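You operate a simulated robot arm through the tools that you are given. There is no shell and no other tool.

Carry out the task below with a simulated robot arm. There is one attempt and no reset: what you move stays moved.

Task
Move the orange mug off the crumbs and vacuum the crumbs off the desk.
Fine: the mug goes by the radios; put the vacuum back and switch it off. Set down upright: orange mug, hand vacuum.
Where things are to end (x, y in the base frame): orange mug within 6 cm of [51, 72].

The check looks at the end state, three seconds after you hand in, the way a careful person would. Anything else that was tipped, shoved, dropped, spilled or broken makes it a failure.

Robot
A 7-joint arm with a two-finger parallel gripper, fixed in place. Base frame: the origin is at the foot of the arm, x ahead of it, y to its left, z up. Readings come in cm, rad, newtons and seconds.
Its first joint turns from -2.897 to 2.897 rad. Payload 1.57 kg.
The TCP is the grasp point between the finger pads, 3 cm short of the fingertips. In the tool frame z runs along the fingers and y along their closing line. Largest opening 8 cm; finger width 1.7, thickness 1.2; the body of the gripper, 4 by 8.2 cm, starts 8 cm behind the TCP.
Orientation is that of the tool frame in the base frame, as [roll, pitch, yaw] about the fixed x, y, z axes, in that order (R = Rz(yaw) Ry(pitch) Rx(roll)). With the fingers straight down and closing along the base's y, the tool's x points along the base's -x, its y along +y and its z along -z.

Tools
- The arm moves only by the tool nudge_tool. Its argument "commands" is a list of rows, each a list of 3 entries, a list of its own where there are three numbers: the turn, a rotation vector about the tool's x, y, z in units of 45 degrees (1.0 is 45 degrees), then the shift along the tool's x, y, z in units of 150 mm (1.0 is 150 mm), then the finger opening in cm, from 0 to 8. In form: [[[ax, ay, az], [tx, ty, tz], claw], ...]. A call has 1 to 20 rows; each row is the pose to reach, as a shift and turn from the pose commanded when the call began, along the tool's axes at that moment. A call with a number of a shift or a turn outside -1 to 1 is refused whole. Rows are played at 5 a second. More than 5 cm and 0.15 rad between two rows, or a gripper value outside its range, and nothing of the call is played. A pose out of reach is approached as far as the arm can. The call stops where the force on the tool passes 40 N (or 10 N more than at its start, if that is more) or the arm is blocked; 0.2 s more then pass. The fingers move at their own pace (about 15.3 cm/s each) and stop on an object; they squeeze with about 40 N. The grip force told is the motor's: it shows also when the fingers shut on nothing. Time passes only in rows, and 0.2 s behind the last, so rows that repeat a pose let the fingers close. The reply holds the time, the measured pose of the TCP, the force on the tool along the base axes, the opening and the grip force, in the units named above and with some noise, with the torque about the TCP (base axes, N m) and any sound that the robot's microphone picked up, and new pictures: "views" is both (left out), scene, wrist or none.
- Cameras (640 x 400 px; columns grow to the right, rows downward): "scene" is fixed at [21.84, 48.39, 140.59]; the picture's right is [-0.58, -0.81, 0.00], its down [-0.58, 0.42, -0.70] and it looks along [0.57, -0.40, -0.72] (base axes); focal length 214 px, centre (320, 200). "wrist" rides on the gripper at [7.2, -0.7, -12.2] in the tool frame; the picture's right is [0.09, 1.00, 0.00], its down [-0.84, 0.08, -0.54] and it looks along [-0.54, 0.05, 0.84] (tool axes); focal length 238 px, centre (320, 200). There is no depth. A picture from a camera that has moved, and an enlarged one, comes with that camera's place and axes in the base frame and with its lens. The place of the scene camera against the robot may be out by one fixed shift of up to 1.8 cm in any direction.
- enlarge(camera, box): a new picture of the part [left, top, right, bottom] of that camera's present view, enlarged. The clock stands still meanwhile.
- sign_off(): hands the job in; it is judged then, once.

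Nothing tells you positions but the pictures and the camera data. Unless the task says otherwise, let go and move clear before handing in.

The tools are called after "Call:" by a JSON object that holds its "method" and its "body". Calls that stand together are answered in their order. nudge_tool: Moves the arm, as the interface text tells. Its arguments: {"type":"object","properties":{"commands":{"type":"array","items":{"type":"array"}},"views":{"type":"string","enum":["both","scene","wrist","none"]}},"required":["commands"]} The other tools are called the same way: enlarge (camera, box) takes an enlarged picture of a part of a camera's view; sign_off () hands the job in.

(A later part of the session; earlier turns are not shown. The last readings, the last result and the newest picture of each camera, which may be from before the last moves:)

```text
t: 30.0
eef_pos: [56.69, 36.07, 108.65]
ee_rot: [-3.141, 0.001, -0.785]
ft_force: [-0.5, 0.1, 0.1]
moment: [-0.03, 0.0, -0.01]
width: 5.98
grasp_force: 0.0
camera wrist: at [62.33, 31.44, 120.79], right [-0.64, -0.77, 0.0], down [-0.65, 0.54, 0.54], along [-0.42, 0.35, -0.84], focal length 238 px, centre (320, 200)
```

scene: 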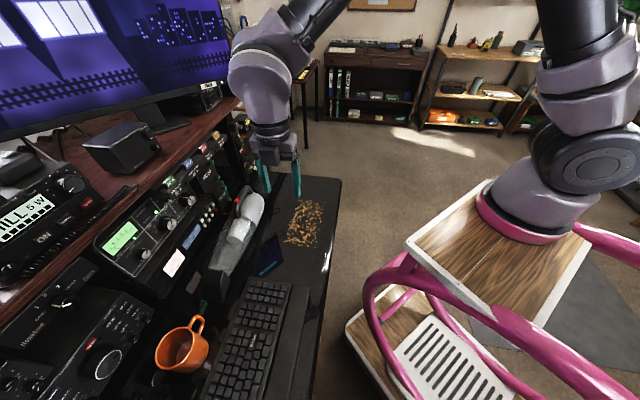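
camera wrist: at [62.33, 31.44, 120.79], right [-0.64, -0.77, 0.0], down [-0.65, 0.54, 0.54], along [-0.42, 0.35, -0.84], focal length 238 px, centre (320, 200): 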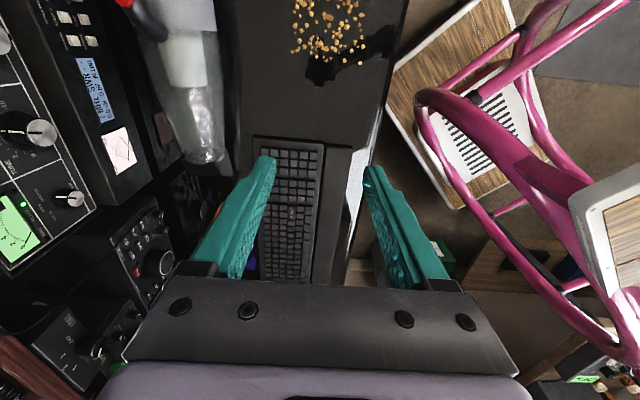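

The mug stands well by the radio in the scene view. I'll continue right and slightly in to look at the vacuum handle.

Call:
{"method": "nudge_tool", "body": {"commands": [[[0, 0, 0], [0.2, -0.06, 0], 6], [[0, 0, 0], [0.4, -0.12, 0], 6], [[0, 0, 0], [0.6, -0.18, 0], 6], [[0, 0, 0], [0.8, -0.24, 0], 6], [[0, 0, 0], [1.0, -0.3, 0], 6]], "views": "both"}}

```text
t: 31.2
eef_pos: [70.46, 28.6, 108.65]
ee_rot: [3.14, 0.001, -0.784]
ft_force: [-0.2, 0.9, -0.2]
moment: [0.02, -0.02, 0.02]
width: 5.98
grasp_force: 0.1
camera wrist: at [76.09, 24.0, 120.87], right [-0.64, -0.77, 0.0], down [-0.65, 0.54, 0.54], along [-0.42, 0.35, -0.84], focal length 238 px, centre (320, 200)
```

scene: 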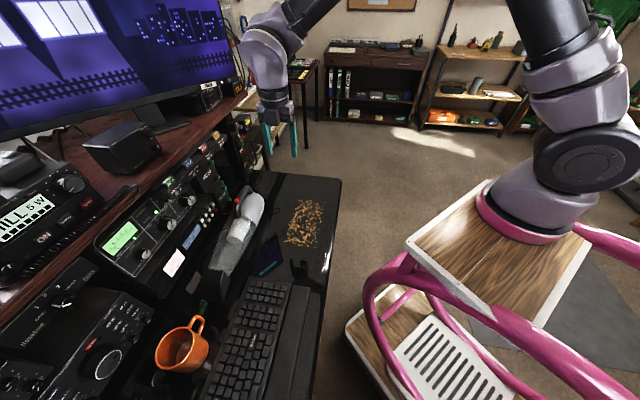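
wrist: 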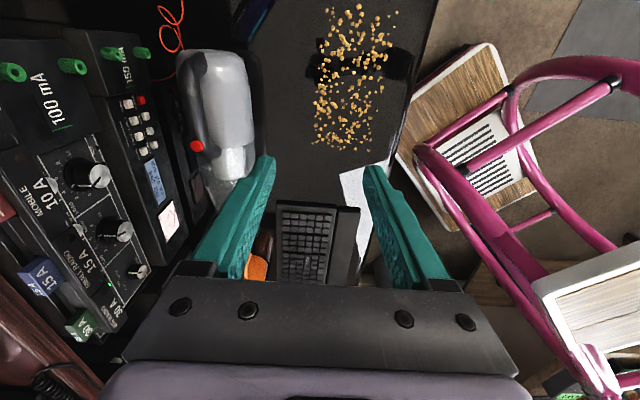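

Call:
{"method": "enlarge", "body": {"camera": "wrist", "box": [100, 20, 300, 220]}}

Call:
{"method": "enlarge", "body": {"camera": "scene", "box": [190, 170, 350, 300]}}

Call:
{"method": "enlarge", "body": {"camera": "scene", "box": [220, 180, 280, 240]}}

```text
2.00 times, centred on (200, 120) of wrist
camera zoom: at [76.09, 24.0, 120.87], right [-0.64, -0.77, 0.0], down [-0.65, 0.54, 0.54], along [-0.42, 0.35, -0.84], focal length 477 px, centre (560, 360)
```

zoom: 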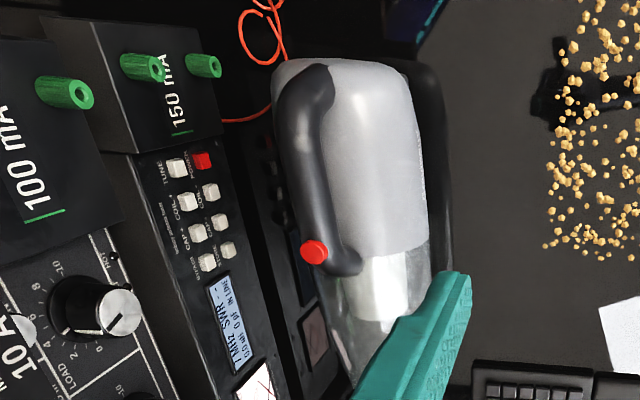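

```text
3.08 times, centred on (270, 235) of scene
camera zoom: at [21.84, 48.39, 140.59], right [-0.58, -0.81, 0.0], down [-0.58, 0.42, -0.7], along [0.57, -0.4, -0.72], focal length 660 px, centre (474, 92)
```

zoom: 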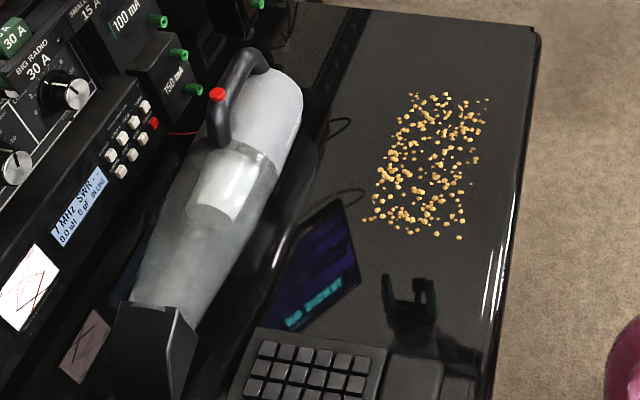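

```text
6.67 times, centred on (250, 210) of scene
camera zoom: at [21.84, 48.39, 140.59], right [-0.58, -0.81, 0.0], down [-0.58, 0.42, -0.7], along [0.57, -0.4, -0.72], focal length 1430 px, centre (787, 133)
```

zoom: 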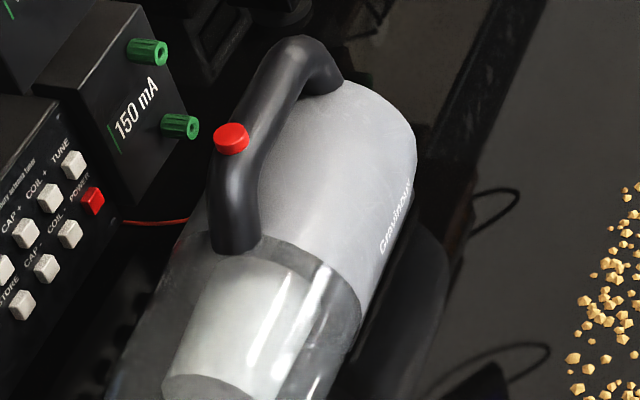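

The red button sits at about (78.0, 43.8, 90.2) on the front end of the handle's top bar; the shelf edge is roughly 7 cm beyond it. I'll tilt the hand 20° so the wrist leans away from the shelf, and close the fingers to press the button.

Call:
{"method": "nudge_tool", "body": {"commands": [[[0.11, 0, 0], [0, 0, 0], 4], [[0.22, 0, 0], [0, 0, 0], 2], [[0.33, 0, 0], [0, 0, 0], 0], [[0.4444, 0, 0], [0, 0, 0], 0], [[0.4444, 0, 0], [0, 0, 0], 0]], "views": "none"}}

Call:
{"method": "nudge_tool", "body": {"commands": [[[0, 0, 0], [-0.07, -0.14, 0.18], 0], [[0, 0, 0], [-0.14, -0.28, 0.36], 0], [[0, 0, 0], [-0.21, -0.42, 0.54], 0], [[0, 0, 0], [-0.28, -0.56, 0.7], 0], [[0, 0, 0], [-0.36, -0.7, 0.84], 0]], "views": "both"}}

```text
t: 32.4
eef_pos: [70.47, 28.6, 108.42]
ee_rot: [-2.792, 0.0, -0.784]
ft_force: [0.2, 0.5, 0.0]
moment: [0.03, 0.0, 0.02]
width: 0.0
grasp_force: 21.4
```

```text
t: 33.6
eef_pos: [76.83, 42.52, 100.33]
ee_rot: [-2.792, 0.001, -0.784]
ft_force: [0.3, -0.4, 0.4]
moment: [0.04, 0.0, 0.01]
width: 0.0
grasp_force: 21.5
camera wrist: at [79.53, 34.91, 111.93], right [-0.6, -0.73, -0.34], down [-0.77, 0.41, 0.48], along [-0.21, 0.55, -0.81], focal length 238 px, centre (320, 200)
```

scene: 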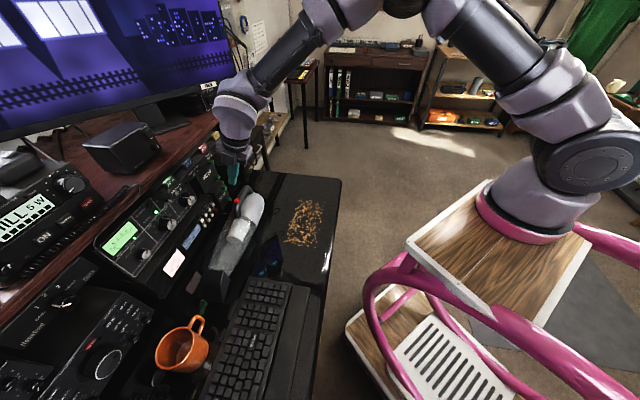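
wrist: 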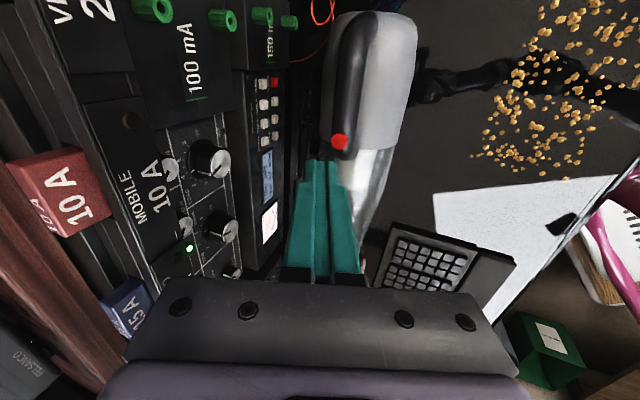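

The refined view again puts the button at about (78.0, 43.7). I'll zoom in on the button and handle to check the alignment of the fingertips.

Call:
{"method": "enlarge", "body": {"camera": "wrist", "box": [260, 0, 440, 240]}}

Call:
{"method": "enlarge", "body": {"camera": "scene", "box": [190, 90, 290, 250]}}

```text
1.67 times, centred on (350, 120) of wrist
camera zoom: at [79.53, 34.91, 111.93], right [-0.6, -0.73, -0.34], down [-0.77, 0.41, 0.48], along [-0.21, 0.55, -0.81], focal length 397 px, centre (270, 333)
```

zoom: 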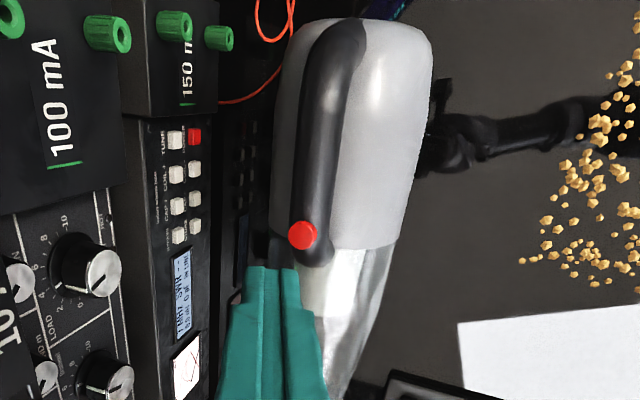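

```text
2.50 times, centred on (240, 170) of scene
camera zoom: at [21.84, 48.39, 140.59], right [-0.58, -0.81, 0.0], down [-0.58, 0.42, -0.7], along [0.57, -0.4, -0.72], focal length 536 px, centre (520, 275)
```

zoom: 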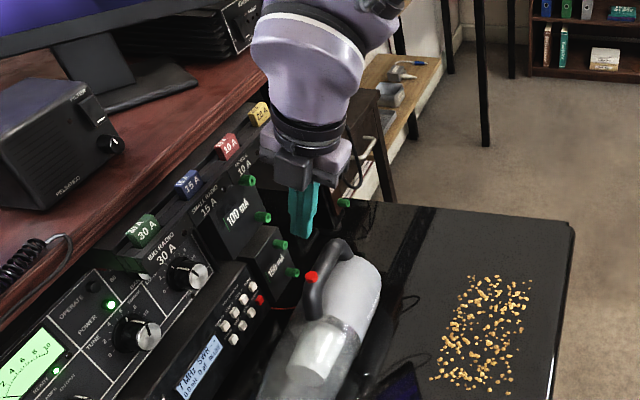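

The handle bar runs at f ≈ 86.1 from the red button back about 10 cm. I'll bring the closed fingertips to about 1 cm above the button.

Call:
{"method": "nudge_tool", "body": {"commands": [[[0, 0, 0], [0, -0.05, 0.08], 0], [[0, 0, 0], [0, -0.06, 0.18], 0], [[0, 0, 0], [0, -0.02, 0.28], 0], [[0, 0, 0], [0, 0.034, 0.385], 0], [[0, 0, 0], [0, 0.034, 0.385], 0]], "views": "both"}}

```text
t: 34.8
eef_pos: [77.84, 43.57, 94.59]
ee_rot: [-2.792, 0.0, -0.785]
ft_force: [0.1, -0.7, 0.1]
moment: [0.01, -0.02, -0.01]
width: 0.01
grasp_force: 21.6
camera wrist: at [80.59, 35.95, 106.25], right [-0.6, -0.73, -0.34], down [-0.77, 0.41, 0.48], along [-0.21, 0.55, -0.81], focal length 238 px, centre (320, 200)
```

scene: 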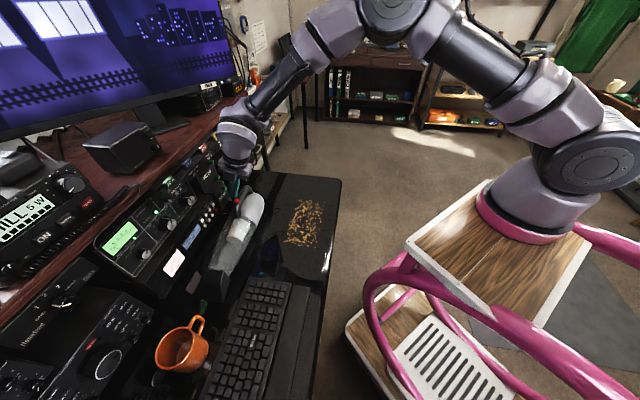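
wrist: 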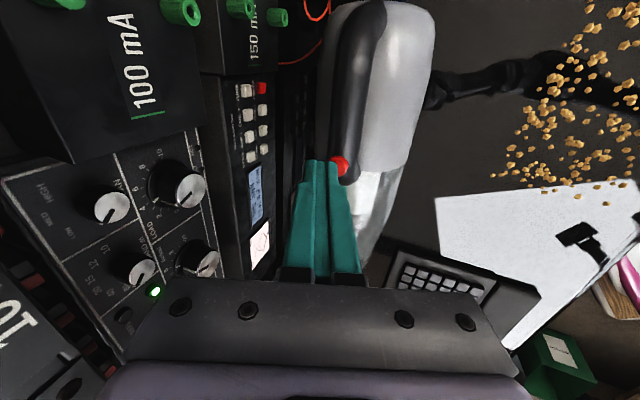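

Call:
{"method": "enlarge", "body": {"camera": "wrist", "box": [280, 120, 400, 220]}}

Call:
{"method": "enlarge", "body": {"camera": "scene", "box": [200, 150, 280, 230]}}

```text
4.00 times, centred on (340, 170) of wrist
camera zoom: at [80.59, 35.95, 106.25], right [-0.6, -0.73, -0.34], down [-0.77, 0.41, 0.48], along [-0.21, 0.55, -0.81], focal length 953 px, centre (240, 320)
```

zoom: 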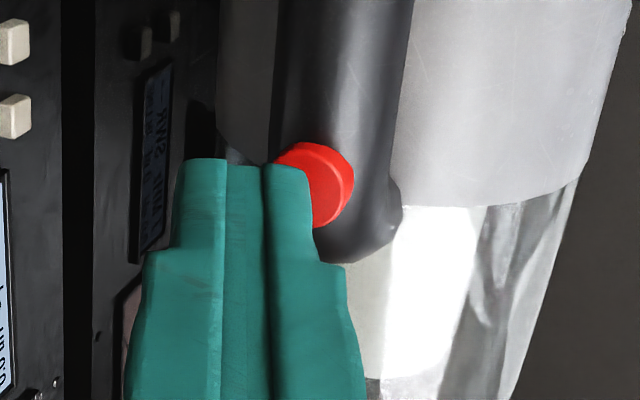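

```text
5.00 times, centred on (240, 190) of scene
camera zoom: at [21.84, 48.39, 140.59], right [-0.58, -0.81, 0.0], down [-0.58, 0.42, -0.7], along [0.57, -0.4, -0.72], focal length 1072 px, centre (720, 250)
```

zoom: 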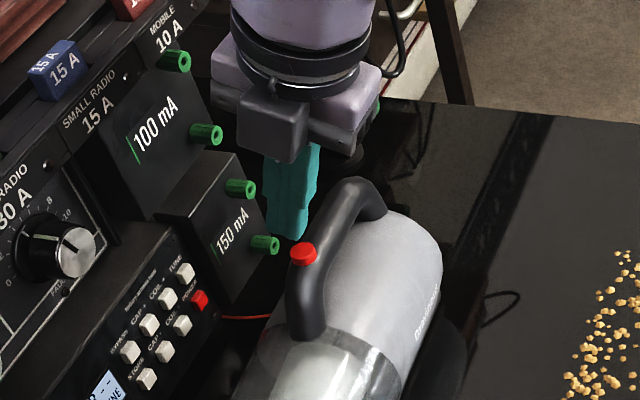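

The fingertips sit just above and over the button. I'll press straight down in small steps and listen.

Call:
{"method": "nudge_tool", "body": {"commands": [[[0, 0, 0], [0, 0.0114, 0.0313], 0], [[0, 0, 0], [0, 0.0182, 0.0501], 0], [[0, 0, 0], [0, 0.0228, 0.0627], 0], [[0, 0, 0], [0, 0.0274, 0.0752], 0]], "views": "wrist"}}

```text
t: 35.8
eef_pos: [77.82, 43.53, 93.51]
ee_rot: [-2.794, 0.0, -0.786]
ft_force: [0.4, -0.5, 1.1]
moment: [0.01, -0.03, 0.01]
width: 0.01
grasp_force: 21.4
heard: click
camera wrist: at [80.57, 35.86, 105.1], right [-0.6, -0.73, -0.34], down [-0.77, 0.41, 0.48], along [-0.21, 0.55, -0.81], focal length 238 px, centre (320, 200)
```

wrist: 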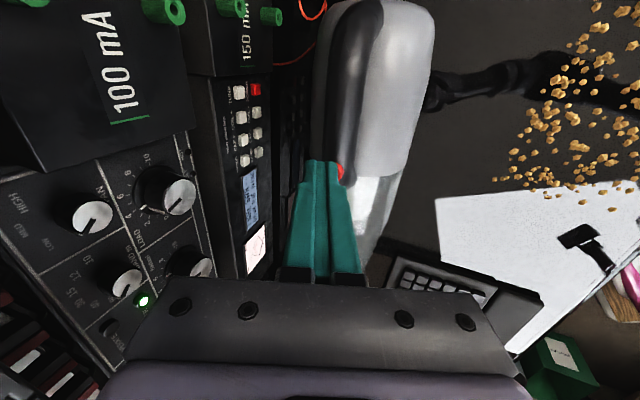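

I heard a click. I'll lift off the button and listen for the motor.

Call:
{"method": "nudge_tool", "body": {"commands": [[[0, 0, 0], [0, -0.0228, -0.0627], 0], [[0, 0, 0], [0, -0.0684, -0.188], 0], [[0, 0, 0], [0, -0.114, -0.3135], 0], [[0, 0, 0], [0, -0.114, -0.3135], 0]], "views": "both"}}

```text
t: 36.8
eef_pos: [77.82, 43.44, 98.38]
ee_rot: [-2.792, -0.001, -0.787]
ft_force: [0.3, 0.2, -0.1]
moment: [0.0, -0.01, 0.01]
width: 0.0
grasp_force: 21.6
camera wrist: at [80.5, 35.85, 109.94], right [-0.6, -0.73, -0.34], down [-0.77, 0.41, 0.48], along [-0.21, 0.55, -0.81], focal length 238 px, centre (320, 200)
```

scene: 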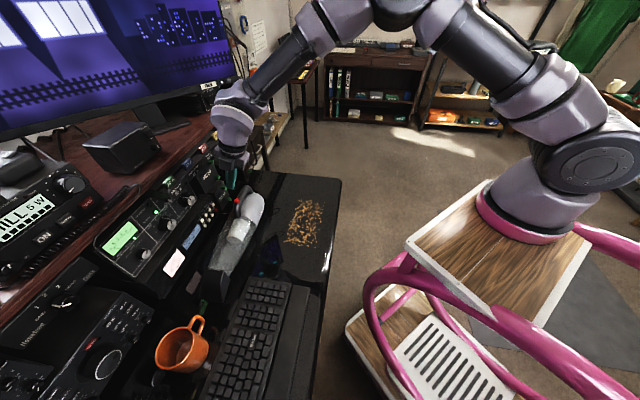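
wrist: 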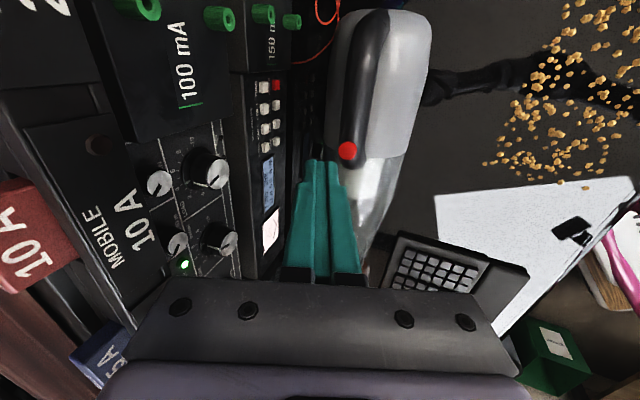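

Only the click was reported, with no motor sound afterward. I'll check the button for any visible change.

Call:
{"method": "enlarge", "body": {"camera": "wrist", "box": [300, 120, 400, 190]}}

Call:
{"method": "enlarge", "body": {"camera": "scene", "box": [215, 175, 275, 235]}}

Call:
{"method": "nudge_tool", "body": {"commands": [[[0, 0, 0], [0, 0, 0], 0], [[0, 0, 0], [0, 0, 0], 0], [[0, 0, 0], [0, 0, 0], 0]], "views": "none"}}

```text
5.71 times, centred on (350, 155) of wrist
camera zoom: at [80.5, 35.85, 109.94], right [-0.6, -0.73, -0.34], down [-0.77, 0.41, 0.48], along [-0.21, 0.55, -0.81], focal length 1362 px, centre (149, 457)
```

zoom: 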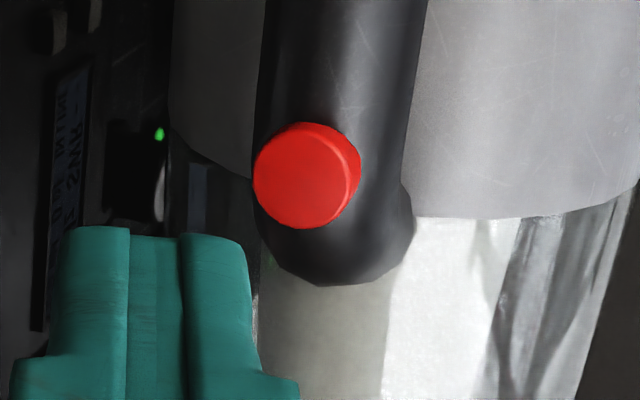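

```text
6.67 times, centred on (245, 205) of scene
camera zoom: at [21.84, 48.39, 140.59], right [-0.58, -0.81, 0.0], down [-0.58, 0.42, -0.7], along [0.57, -0.4, -0.72], focal length 1430 px, centre (820, 167)
```

zoom: 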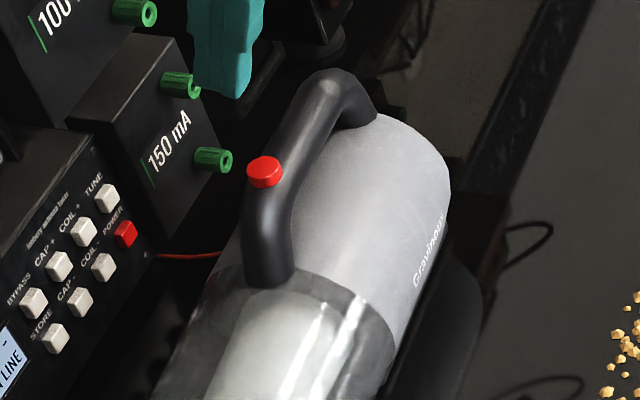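

```text
t: 37.6
eef_pos: [77.7, 43.47, 98.23]
ee_rot: [-2.791, 0.0, -0.785]
ft_force: [0.1, -0.5, -0.5]
moment: [-0.04, -0.02, 0.01]
width: 0.0
grasp_force: 20.9
```

The button looks unchanged, so whether it is running I'll learn from the crumbs themselves. Next I'll look at the nozzle so I know where the mouth is relative to the handle.

Call:
{"method": "enlarge", "body": {"camera": "scene", "box": [190, 220, 270, 320]}}

Call:
{"method": "enlarge", "body": {"camera": "wrist", "box": [440, 0, 640, 220]}}

Call:
{"method": "enlarge", "body": {"camera": "scene", "box": [260, 180, 350, 260]}}

```text
4.00 times, centred on (230, 270) of scene
camera zoom: at [21.84, 48.39, 140.59], right [-0.58, -0.81, 0.0], down [-0.58, 0.42, -0.7], along [0.57, -0.4, -0.72], focal length 858 px, centre (680, -80)
```

zoom: 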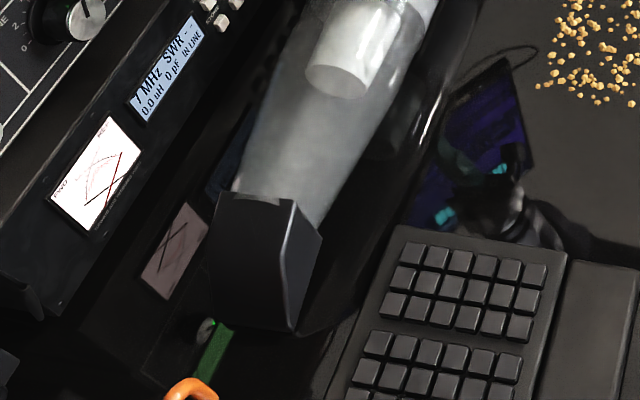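

```text
1.82 times, centred on (540, 110) of wrist
camera zoom: at [80.5, 35.86, 109.94], right [-0.6, -0.73, -0.34], down [-0.77, 0.41, 0.48], along [-0.21, 0.55, -0.81], focal length 433 px, centre (-80, 364)
```

zoom: 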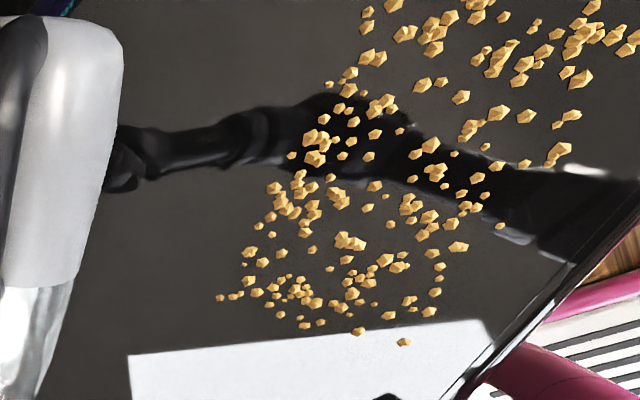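

```text
5.00 times, centred on (305, 220) of scene
camera zoom: at [21.84, 48.39, 140.59], right [-0.58, -0.81, 0.0], down [-0.58, 0.42, -0.7], along [0.57, -0.4, -0.72], focal length 1072 px, centre (395, 100)
```

zoom: 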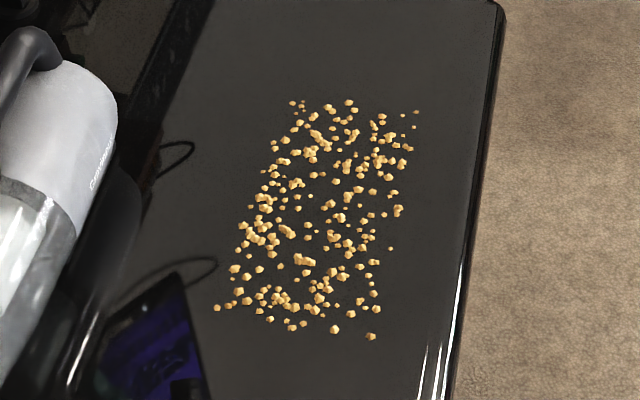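

The crumb patch covers about f 59.5 to 71 and s −42 to −20, where s runs along the desk. The nozzle tip is about 30 cm ahead of my grip point on the handle. I'll reduce the tilt to 12°, open the fingers and line up over the handle bar behind the button.

Call:
{"method": "nudge_tool", "body": {"commands": [[[-0.06, 0, 0], [0.07, 0, 0], 2], [[-0.12, 0, 0], [0.14, 0, 0], 4.5], [[-0.178, 0, 0], [0.217, 0, 0], 4.5], [[-0.178, 0, 0], [0.217, 0, 0], 4.5]], "views": "both"}}

```text
t: 38.6
eef_pos: [80.16, 41.16, 98.56]
ee_rot: [-2.933, 0.0, -0.785]
ft_force: [0.3, 0.4, -0.1]
moment: [0.0, 0.01, 0.02]
width: 4.5
grasp_force: 0.1
camera wrist: at [84.12, 34.71, 110.46], right [-0.62, -0.75, -0.21], down [-0.73, 0.46, 0.51], along [-0.29, 0.47, -0.83], focal length 238 px, centre (320, 200)
```

scene: 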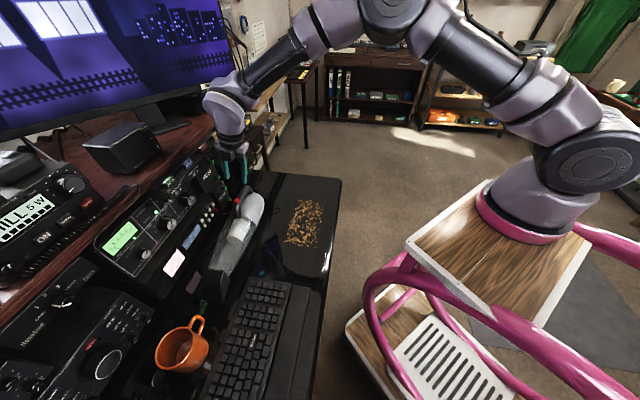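
wrist: 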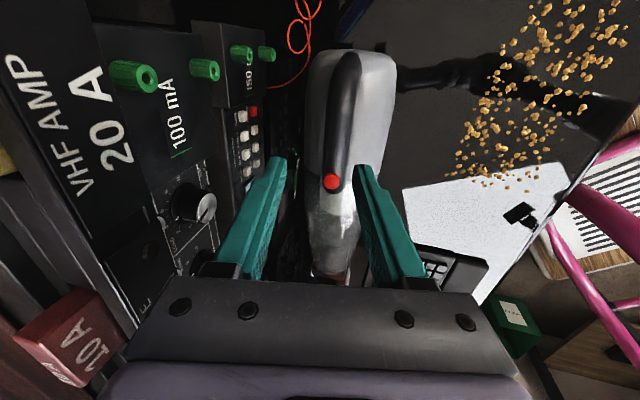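

The handle bar lies centred between the fingers. I'll lower straight down onto it in steps.

Call:
{"method": "nudge_tool", "body": {"commands": [[[0, 0, 0], [0, 0.0277, 0.1304], 4.5], [[0, 0, 0], [0, 0.0555, 0.2608], 4.5], [[0, 0, 0], [0, 0.0832, 0.3912], 4.5], [[0, 0, 0], [0, 0.097, 0.4564], 4.5], [[0, 0, 0], [0, 0.104, 0.489], 4.5], [[0, 0, 0], [0, 0.111, 0.5216], 4.5]], "views": "both"}}

```text
t: 40.0
eef_pos: [80.18, 41.2, 90.56]
ee_rot: [-2.932, 0.0, -0.786]
ft_force: [-0.6, -0.9, 0.7]
moment: [0.0, -0.02, -0.01]
width: 4.48
grasp_force: 0.1
camera wrist: at [84.04, 34.74, 102.5], right [-0.62, -0.75, -0.21], down [-0.73, 0.46, 0.51], along [-0.29, 0.47, -0.83], focal length 238 px, centre (320, 200)
```

scene: 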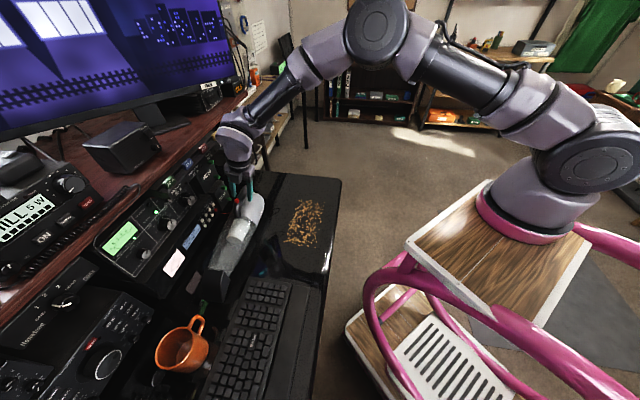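
wrist: 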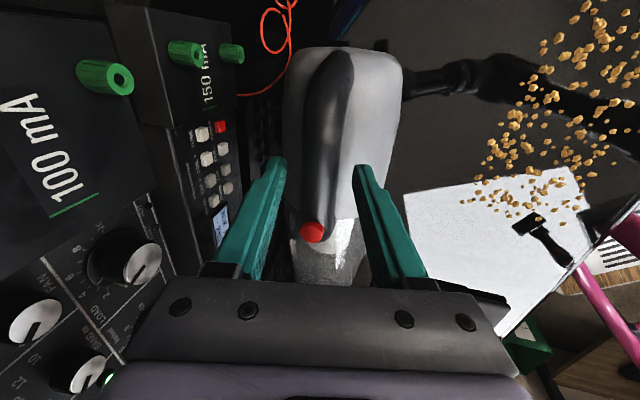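

Call:
{"method": "enlarge", "body": {"camera": "wrist", "box": [240, 40, 420, 290]}}

Call:
{"method": "enlarge", "body": {"camera": "scene", "box": [205, 160, 285, 240]}}

```text
1.60 times, centred on (330, 165) of wrist
camera zoom: at [84.04, 34.74, 102.5], right [-0.62, -0.75, -0.21], down [-0.73, 0.46, 0.51], along [-0.29, 0.47, -0.83], focal length 381 px, centre (304, 256)
```

zoom: 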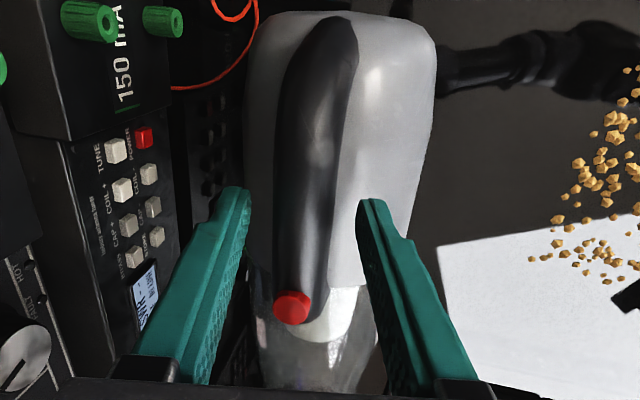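

```text
5.00 times, centred on (245, 200) of scene
camera zoom: at [21.84, 48.39, 140.59], right [-0.58, -0.81, 0.0], down [-0.58, 0.42, -0.7], along [0.57, -0.4, -0.72], focal length 1072 px, centre (695, 200)
```

zoom: 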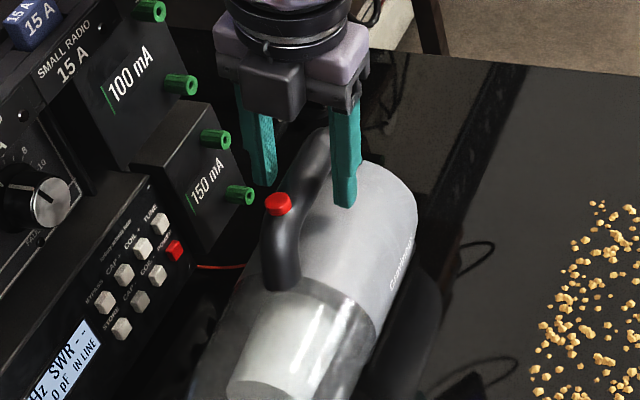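

The handle bar sits between the fingertips with room on both sides. I'll lower another centimetre and close on the bar.

Call:
{"method": "nudge_tool", "body": {"commands": [[[0, 0, 0], [0, 0.007, 0.0326], 4.5], [[0, 0, 0], [0, 0.0139, 0.0652], 4.5], [[0, 0, 0], [0, 0.0139, 0.0652], 4.5]], "views": "none"}}

Call:
{"method": "nudge_tool", "body": {"commands": [[[0, 0, 0], [0, 0, 0], 3.5], [[0, 0, 0], [0, 0, 0], 2.8], [[0, 0, 0], [0, 0, 0], 2], [[0, 0, 0], [0, 0, 0], 0], [[0, 0, 0], [0, 0, 0], 0], [[0, 0, 0], [0, 0, 0], 0]], "views": "both"}}

```text
t: 40.8
eef_pos: [80.04, 41.18, 89.37]
ee_rot: [-2.932, -0.001, -0.786]
ft_force: [-0.4, -0.7, 1.2]
moment: [-0.02, 0.0, -0.03]
width: 4.5
grasp_force: 0.0
```

```text
t: 42.2
eef_pos: [80.04, 41.21, 89.39]
ee_rot: [-2.933, 0.001, -0.786]
ft_force: [2.4, -0.7, 6.5]
moment: [-0.13, -0.16, 0.17]
width: 2.45
grasp_force: 36.1
camera wrist: at [84.06, 34.74, 101.46], right [-0.62, -0.75, -0.21], down [-0.73, 0.46, 0.51], along [-0.29, 0.47, -0.83], focal length 238 px, centre (320, 200)
```

scene: 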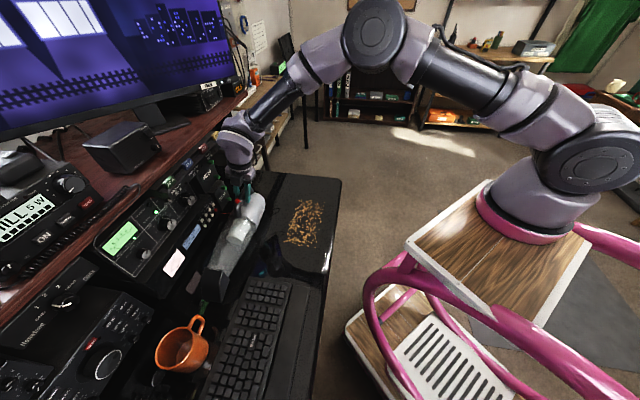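
wrist: 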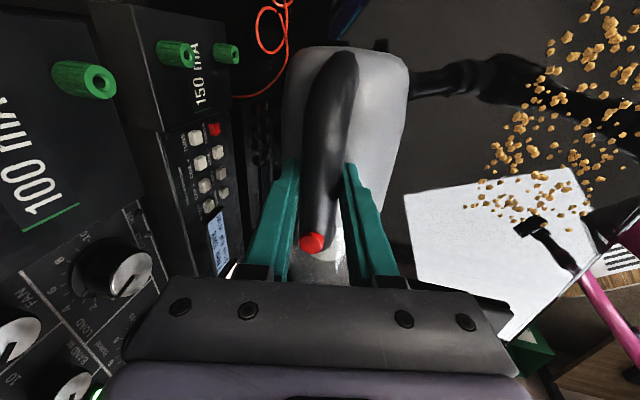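

The bar is gripped at 2.45 cm wide; I note this pose for putting the vacuum back. I'll lift 1.5 cm and check weight and attitude.

Call:
{"method": "nudge_tool", "body": {"commands": [[[0, 0, 0], [0, -0.0042, -0.0196], 0], [[0, 0, 0], [0, -0.0083, -0.0391], 0], [[0, 0, 0], [0, -0.0139, -0.0652], 0], [[0, 0, 0], [0, -0.0208, -0.0978], 0], [[0, 0, 0], [0, -0.0208, -0.0978], 0]], "views": "both"}}

```text
t: 43.4
eef_pos: [80.13, 41.18, 90.97]
ee_rot: [-2.933, 0.0, -0.783]
ft_force: [0.1, 0.5, -11.3]
moment: [-0.6, -0.62, 0.05]
width: 2.48
grasp_force: 36.2
camera wrist: at [83.99, 34.75, 102.87], right [-0.62, -0.75, -0.21], down [-0.72, 0.46, 0.51], along [-0.29, 0.47, -0.83], focal length 238 px, centre (320, 200)
```

scene: 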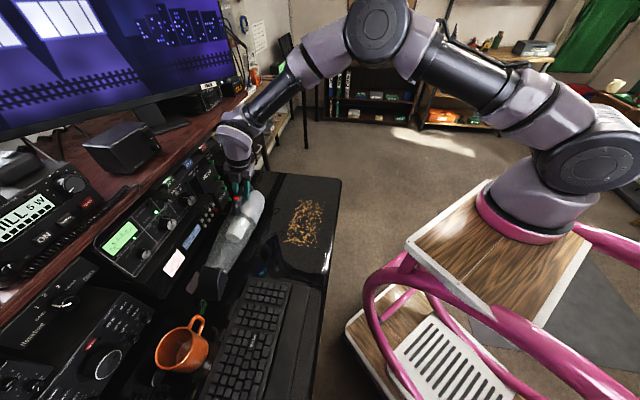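
wrist: 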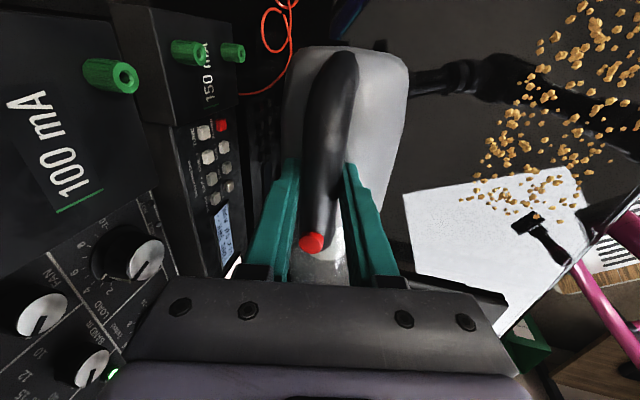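

The tool carries about 11 N, with the vacuum's centre of mass some 7.6 cm ahead of my grip. I'll zoom in to see whether the nozzle has lifted level.

Call:
{"method": "enlarge", "body": {"camera": "scene", "box": [185, 180, 285, 320]}}

Call:
{"method": "enlarge", "body": {"camera": "wrist", "box": [240, 40, 420, 290]}}

```text
2.86 times, centred on (235, 250) of scene
camera zoom: at [21.84, 48.39, 140.59], right [-0.58, -0.81, 0.0], down [-0.58, 0.42, -0.7], along [0.57, -0.4, -0.72], focal length 613 px, centre (563, 57)
```

zoom: 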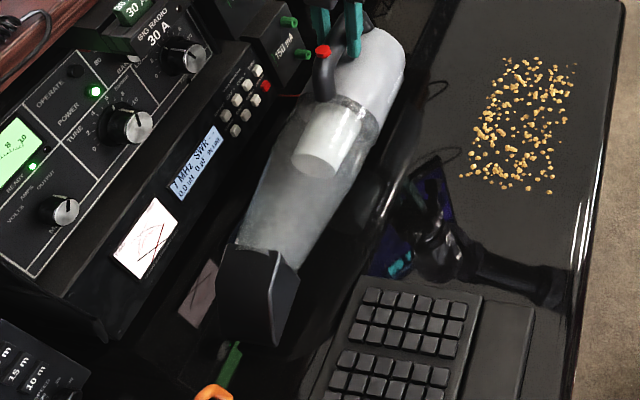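

```text
1.60 times, centred on (330, 165) of wrist
camera zoom: at [83.99, 34.75, 102.87], right [-0.62, -0.75, -0.21], down [-0.72, 0.46, 0.51], along [-0.29, 0.47, -0.83], focal length 381 px, centre (304, 256)
```

zoom: 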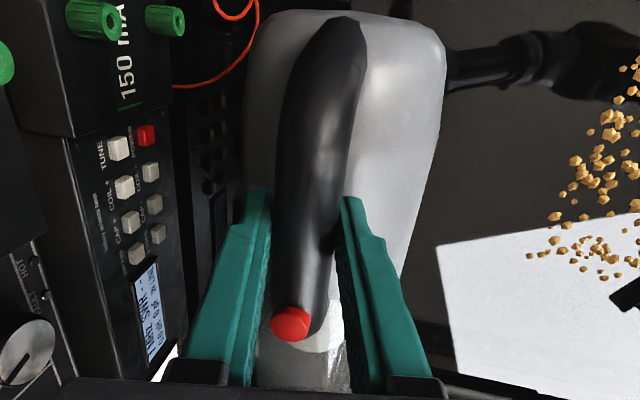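

The nozzle appears to have come up with the body. I'll lift another 2.5 cm and compare.

Call:
{"method": "nudge_tool", "body": {"commands": [[[0, 0, 0], [0, -0.0069, -0.0326], 0], [[0, 0, 0], [0, -0.0139, -0.0652], 0], [[0, 0, 0], [0, -0.0208, -0.0978], 0], [[0, 0, 0], [0, -0.0277, -0.1304], 0], [[0, 0, 0], [0, -0.0347, -0.163], 0], [[0, 0, 0], [0, -0.0347, -0.163], 0]], "views": "both"}}

Call:
{"method": "enlarge", "body": {"camera": "scene", "box": [185, 180, 285, 320]}}

Call:
{"method": "enlarge", "body": {"camera": "wrist", "box": [240, 40, 420, 290]}}

```text
t: 44.8
eef_pos: [80.03, 41.28, 93.28]
ee_rot: [-2.932, 0.0, -0.784]
ft_force: [0.7, -0.4, -10.3]
moment: [-0.6, -0.56, 0.03]
width: 2.46
grasp_force: 36.7
camera wrist: at [83.97, 34.73, 105.39], right [-0.62, -0.75, -0.21], down [-0.72, 0.46, 0.51], along [-0.29, 0.47, -0.83], focal length 238 px, centre (320, 200)
```

scene: 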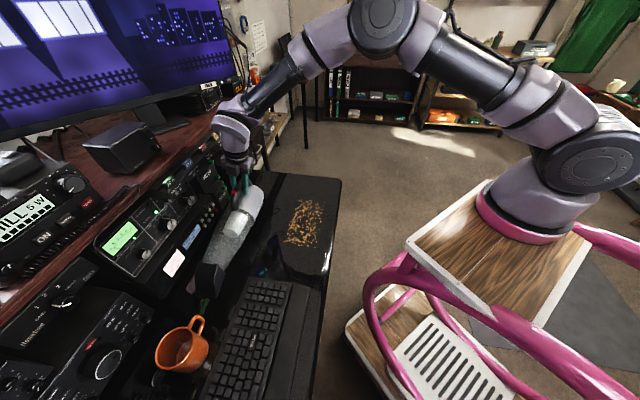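
wrist: 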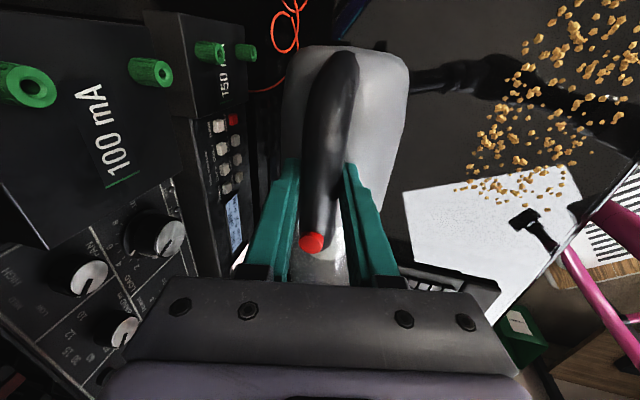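

```text
2.86 times, centred on (235, 250) of scene
camera zoom: at [21.84, 48.39, 140.59], right [-0.58, -0.81, 0.0], down [-0.58, 0.42, -0.7], along [0.57, -0.4, -0.72], focal length 613 px, centre (563, 57)
```

zoom: 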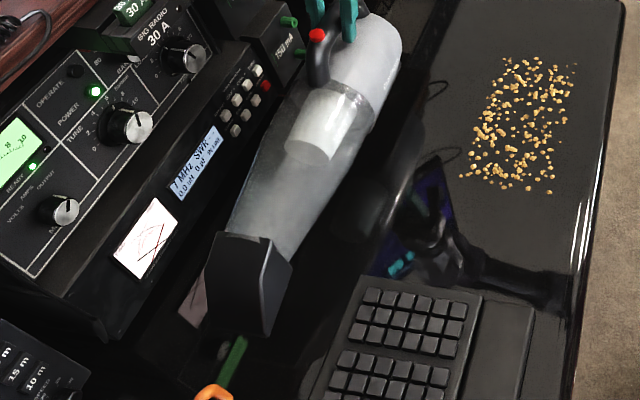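

```text
1.60 times, centred on (330, 165) of wrist
camera zoom: at [83.97, 34.73, 105.39], right [-0.62, -0.75, -0.21], down [-0.72, 0.46, 0.51], along [-0.29, 0.47, -0.83], focal length 381 px, centre (304, 256)
```

zoom: 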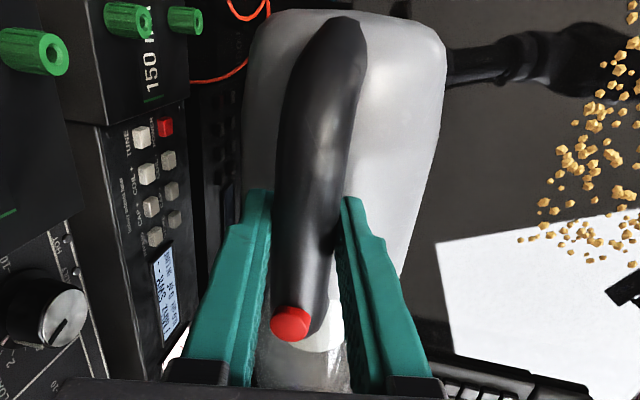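

The vacuum is held rigidly: the button keeps exactly the same place in the wrist view, and the whole body has risen level. I'll carry it back from the radios and to the right, above keyboard height.

Call:
{"method": "nudge_tool", "body": {"commands": [[[0, 0, 0], [0.0, 0.02, -0.1], 0], [[0, 0, 0], [0.08, 0.12, -0.15], 0], [[0, 0, 0], [0.2, 0.28, -0.19], 0], [[0, 0, 0], [0.32, 0.45, -0.23], 0], [[0, 0, 0], [0.44, 0.62, -0.27], 0], [[0, 0, 0], [0.51, 0.72, -0.29], 0], [[0, 0, 0], [0.533, 0.755, -0.297], 0]], "views": "both"}}

```text
t: 46.4
eef_pos: [77.32, 27.08, 95.57]
ee_rot: [-2.933, 0.0, -0.784]
ft_force: [-0.7, 0.1, -10.7]
moment: [-0.64, -0.6, -0.01]
width: 2.47
grasp_force: 36.5
camera wrist: at [81.17, 20.6, 107.51], right [-0.62, -0.75, -0.21], down [-0.73, 0.46, 0.51], along [-0.29, 0.47, -0.83], focal length 238 px, centre (320, 200)
```

scene: 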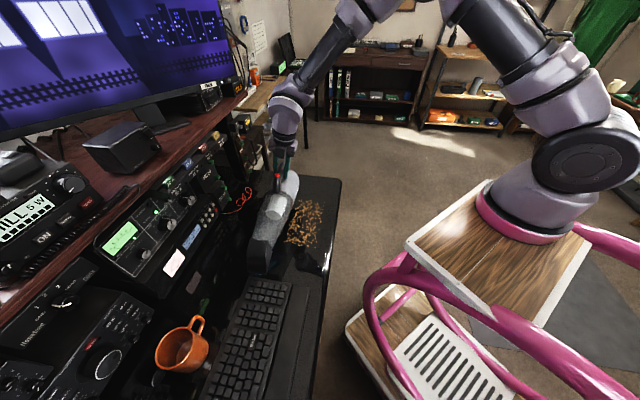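
wrist: 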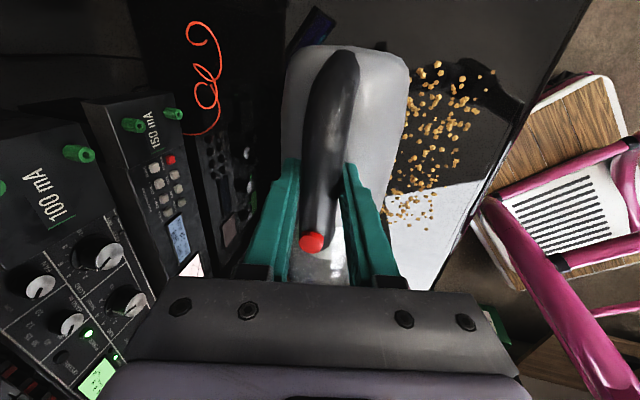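

The vacuum is clear of the radios and steady. Now I'll turn it 45° about the vertical so its nozzle points along +y, moving back toward the robot at the same time.

Call:
{"method": "nudge_tool", "body": {"commands": [[[0, 0.0208, 0.0978], [0.01, 0.07, -0.0149], 0], [[0, 0.052, 0.2445], [0.035, 0.242, -0.0515], 0], [[0, 0.0832, 0.3912], [0.06, 0.4, -0.085], 0], [[0, 0.1144, 0.5379], [0.085, 0.55, -0.117], 0], [[0, 0.1456, 0.6846], [0.105, 0.7, -0.149], 0], [[0, 0.1768, 0.8313], [0.125, 0.84, -0.179], 0], [[0, 0.1976, 0.9291], [0.137, 0.93, -0.198], 0], [[0, 0.208, 0.978], [0.141, 0.968, -0.206], 0]], "views": "both"}}

```text
t: 48.2
eef_pos: [68.25, 15.03, 95.35]
ee_rot: [-2.933, -0.001, -1.571]
ft_force: [0.0, 0.6, -10.3]
moment: [-0.83, -0.02, -0.01]
width: 2.47
grasp_force: 36.3
camera wrist: at [66.52, 7.73, 107.45], right [-0.97, -0.09, -0.21], down [-0.19, 0.84, 0.51], along [0.13, 0.54, -0.83], focal length 238 px, centre (320, 200)
```

scene: 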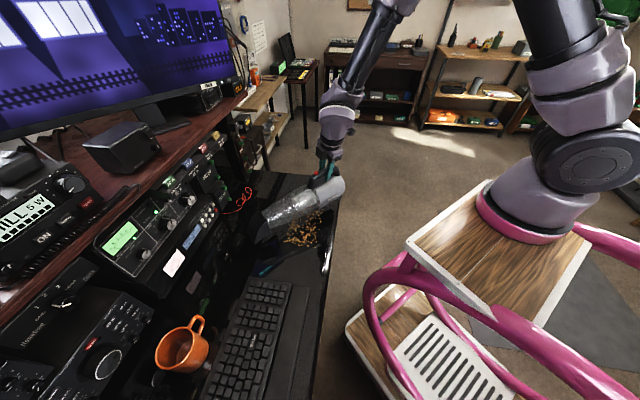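
wrist: 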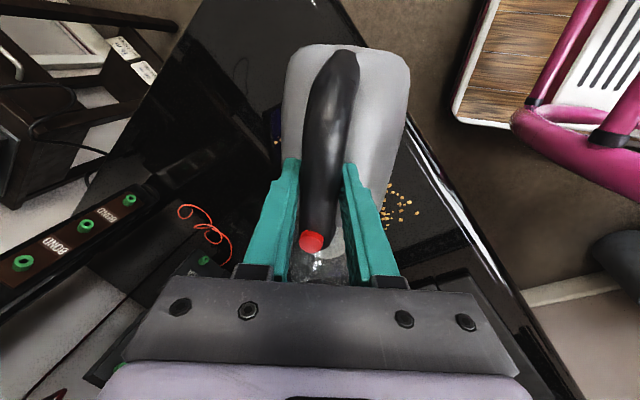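

The vacuum now points along +y and hangs level. I'll zoom in to verify where the nozzle tip is now.

Call:
{"method": "enlarge", "body": {"camera": "scene", "box": [230, 150, 360, 290]}}

```text
2.86 times, centred on (295, 220) of scene
camera zoom: at [21.84, 48.39, 140.59], right [-0.58, -0.81, 0.0], down [-0.58, 0.42, -0.7], along [0.57, -0.4, -0.72], focal length 613 px, centre (391, 143)
```

zoom: 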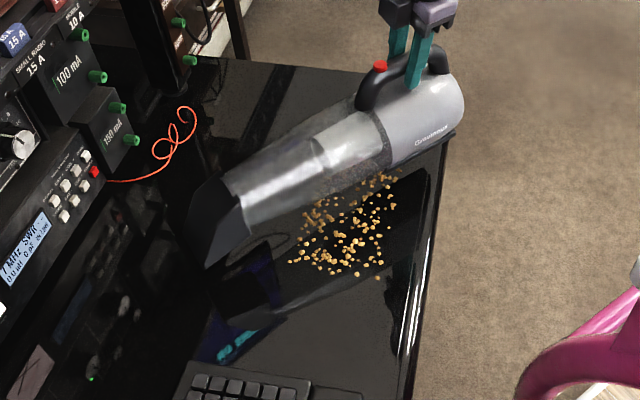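

The nozzle tip is centred near (68.5, 44.6), about 29.6 cm ahead of my grip, as expected. I'll move so the mouth comes over the near-left corner of the crumb patch, still raised.

Call:
{"method": "nudge_tool", "body": {"commands": [[[0, 0, 0], [0.06, 0.06, -0.013], 0], [[0, 0, 0], [0.2, 0.19, -0.04], 0], [[0, 0, 0], [0.36, 0.35, -0.074], 0], [[0, 0, 0], [0.52, 0.5, -0.107], 0], [[0, 0, 0], [0.68, 0.66, -0.14], 0], [[0, 0, 0], [0.82, 0.79, -0.168], 0], [[0, 0, 0], [0.9, 0.87, -0.185], 0], [[0, 0, 0], [0.92, 0.89, -0.189], 0]], "views": "both"}}

```text
t: 50.0
eef_pos: [56.13, 1.71, 95.24]
ee_rot: [-2.933, -0.001, -1.571]
ft_force: [-0.1, 0.1, -10.3]
moment: [-0.82, 0.0, 0.01]
width: 2.45
grasp_force: 36.1
out of reach, approached as far as the arm can: row 7, 8
camera wrist: at [54.4, -5.41, 107.31], right [-0.97, -0.09, -0.21], down [-0.19, 0.84, 0.51], along [0.12, 0.54, -0.83], focal length 238 px, centre (320, 200)
```

scene: 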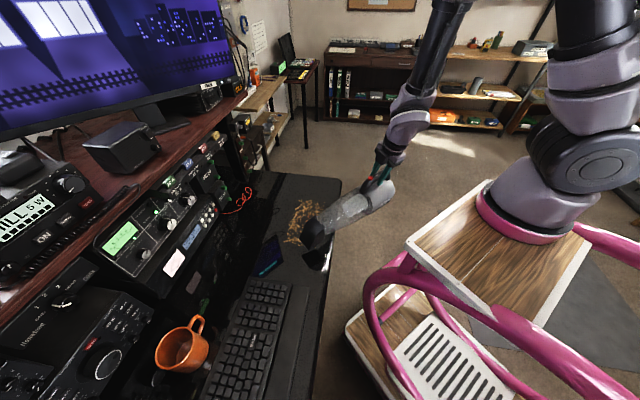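
wrist: 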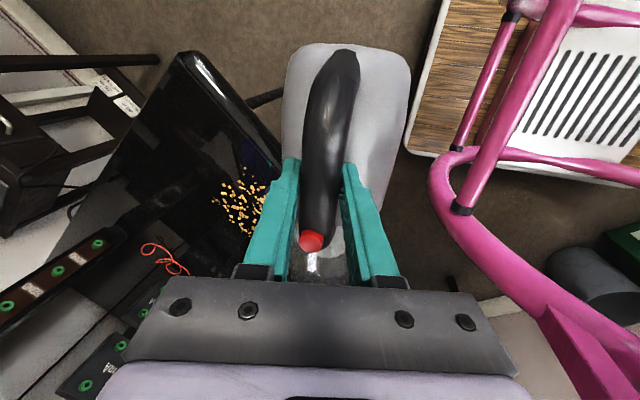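

That spot is slightly too close in for the arm in this pose, so I'll turn the vacuum 20° back and shift outward. With the nozzle heading at 110°, the grip stays 65 to 89 cm out over the whole patch.

Call:
{"method": "nudge_tool", "body": {"commands": [[[0, -0.015, -0.07], [-0.014, -0.09, 0.019], 0], [[0, -0.0385, -0.181], [-0.036, -0.24, 0.051], 0], [[0, -0.062, -0.29], [-0.06, -0.39, 0.083], 0], [[0, -0.083, -0.39], [-0.08, -0.52, 0.11], 0], [[0, -0.0924, -0.434], [-0.087, -0.574, 0.122], 0], [[0, -0.0924, -0.434], [-0.087, -0.574, 0.122], 0]], "views": "both"}}

Call:
{"method": "enlarge", "body": {"camera": "scene", "box": [260, 160, 390, 290]}}

```text
t: 51.4
eef_pos: [64.96, 3.12, 95.4]
ee_rot: [-2.934, 0.001, -1.223]
ft_force: [0.7, 0.7, -11.5]
moment: [-0.81, -0.3, 0.03]
width: 2.44
grasp_force: 36.7
camera wrist: at [65.84, -4.26, 107.39], right [-0.88, -0.42, -0.21], down [-0.46, 0.72, 0.51], along [-0.07, 0.55, -0.83], focal length 238 px, centre (320, 200)
```

scene: 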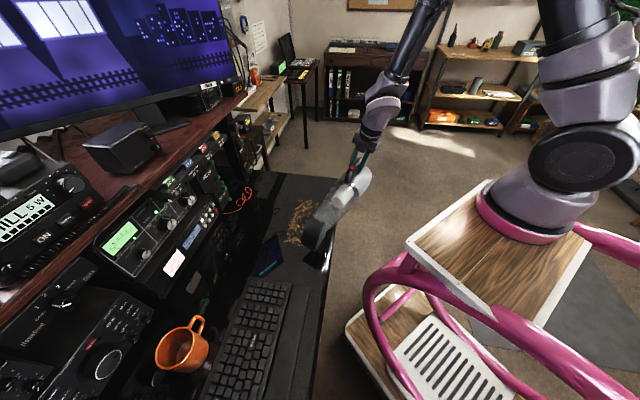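
wrist: 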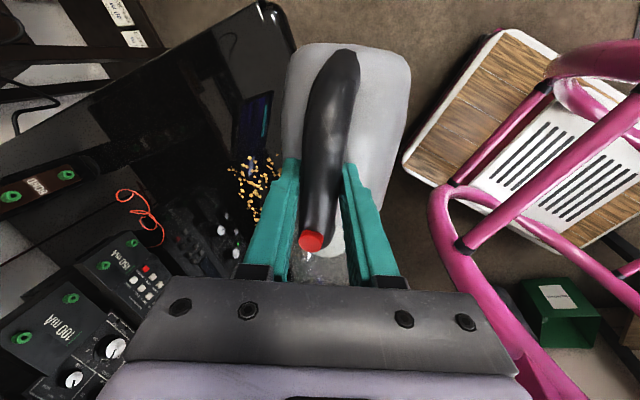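

```text
3.08 times, centred on (325, 225) of scene
camera zoom: at [21.84, 48.39, 140.59], right [-0.58, -0.81, 0.0], down [-0.58, 0.42, -0.7], along [0.57, -0.4, -0.72], focal length 660 px, centre (305, 123)
```

zoom: 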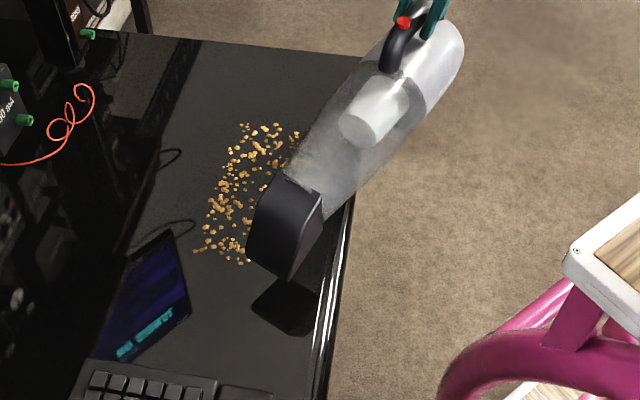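

The mouth hovers at about (54.8, 31.5), just left of the crumbs over clean desk. I'll lower until the vacuum is about half a centimetre above the desk.

Call:
{"method": "nudge_tool", "body": {"commands": [[[0, 0, 0], [0, 0.0139, 0.0652], 0], [[0, 0, 0], [0, 0.0347, 0.163], 0], [[0, 0, 0], [0, 0.0555, 0.261], 0], [[0, 0, 0], [0, 0.068, 0.32], 0], [[0, 0, 0], [0, 0.075, 0.352], 0], [[0, 0, 0], [0, 0.075, 0.352], 0]], "views": "scene"}}

Call:
{"method": "enlarge", "body": {"camera": "scene", "box": [260, 160, 390, 290]}}

```text
t: 52.8
eef_pos: [64.96, 2.99, 90.05]
ee_rot: [-2.933, 0.001, -1.222]
ft_force: [-0.3, -1.9, -5.8]
moment: [0.57, 0.12, 0.07]
width: 2.48
grasp_force: 36.1
```

scene: 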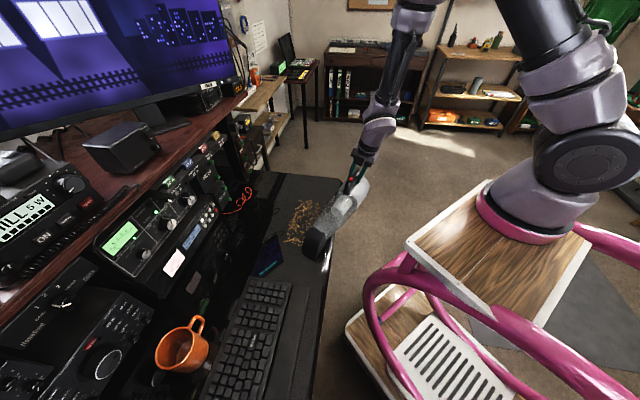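

```text
3.08 times, centred on (325, 225) of scene
camera zoom: at [21.84, 48.39, 140.59], right [-0.58, -0.81, 0.0], down [-0.58, 0.42, -0.7], along [0.57, -0.4, -0.72], focal length 660 px, centre (305, 123)
```

zoom: 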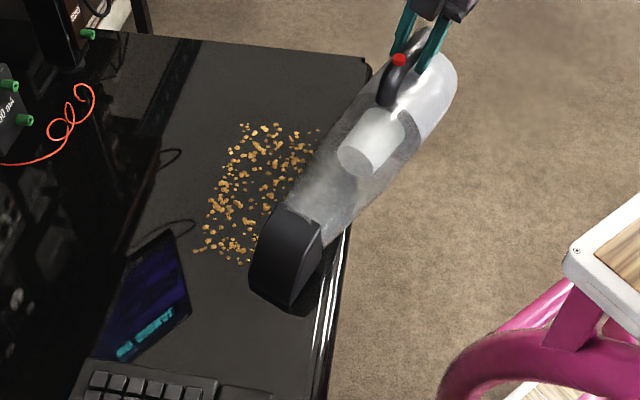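

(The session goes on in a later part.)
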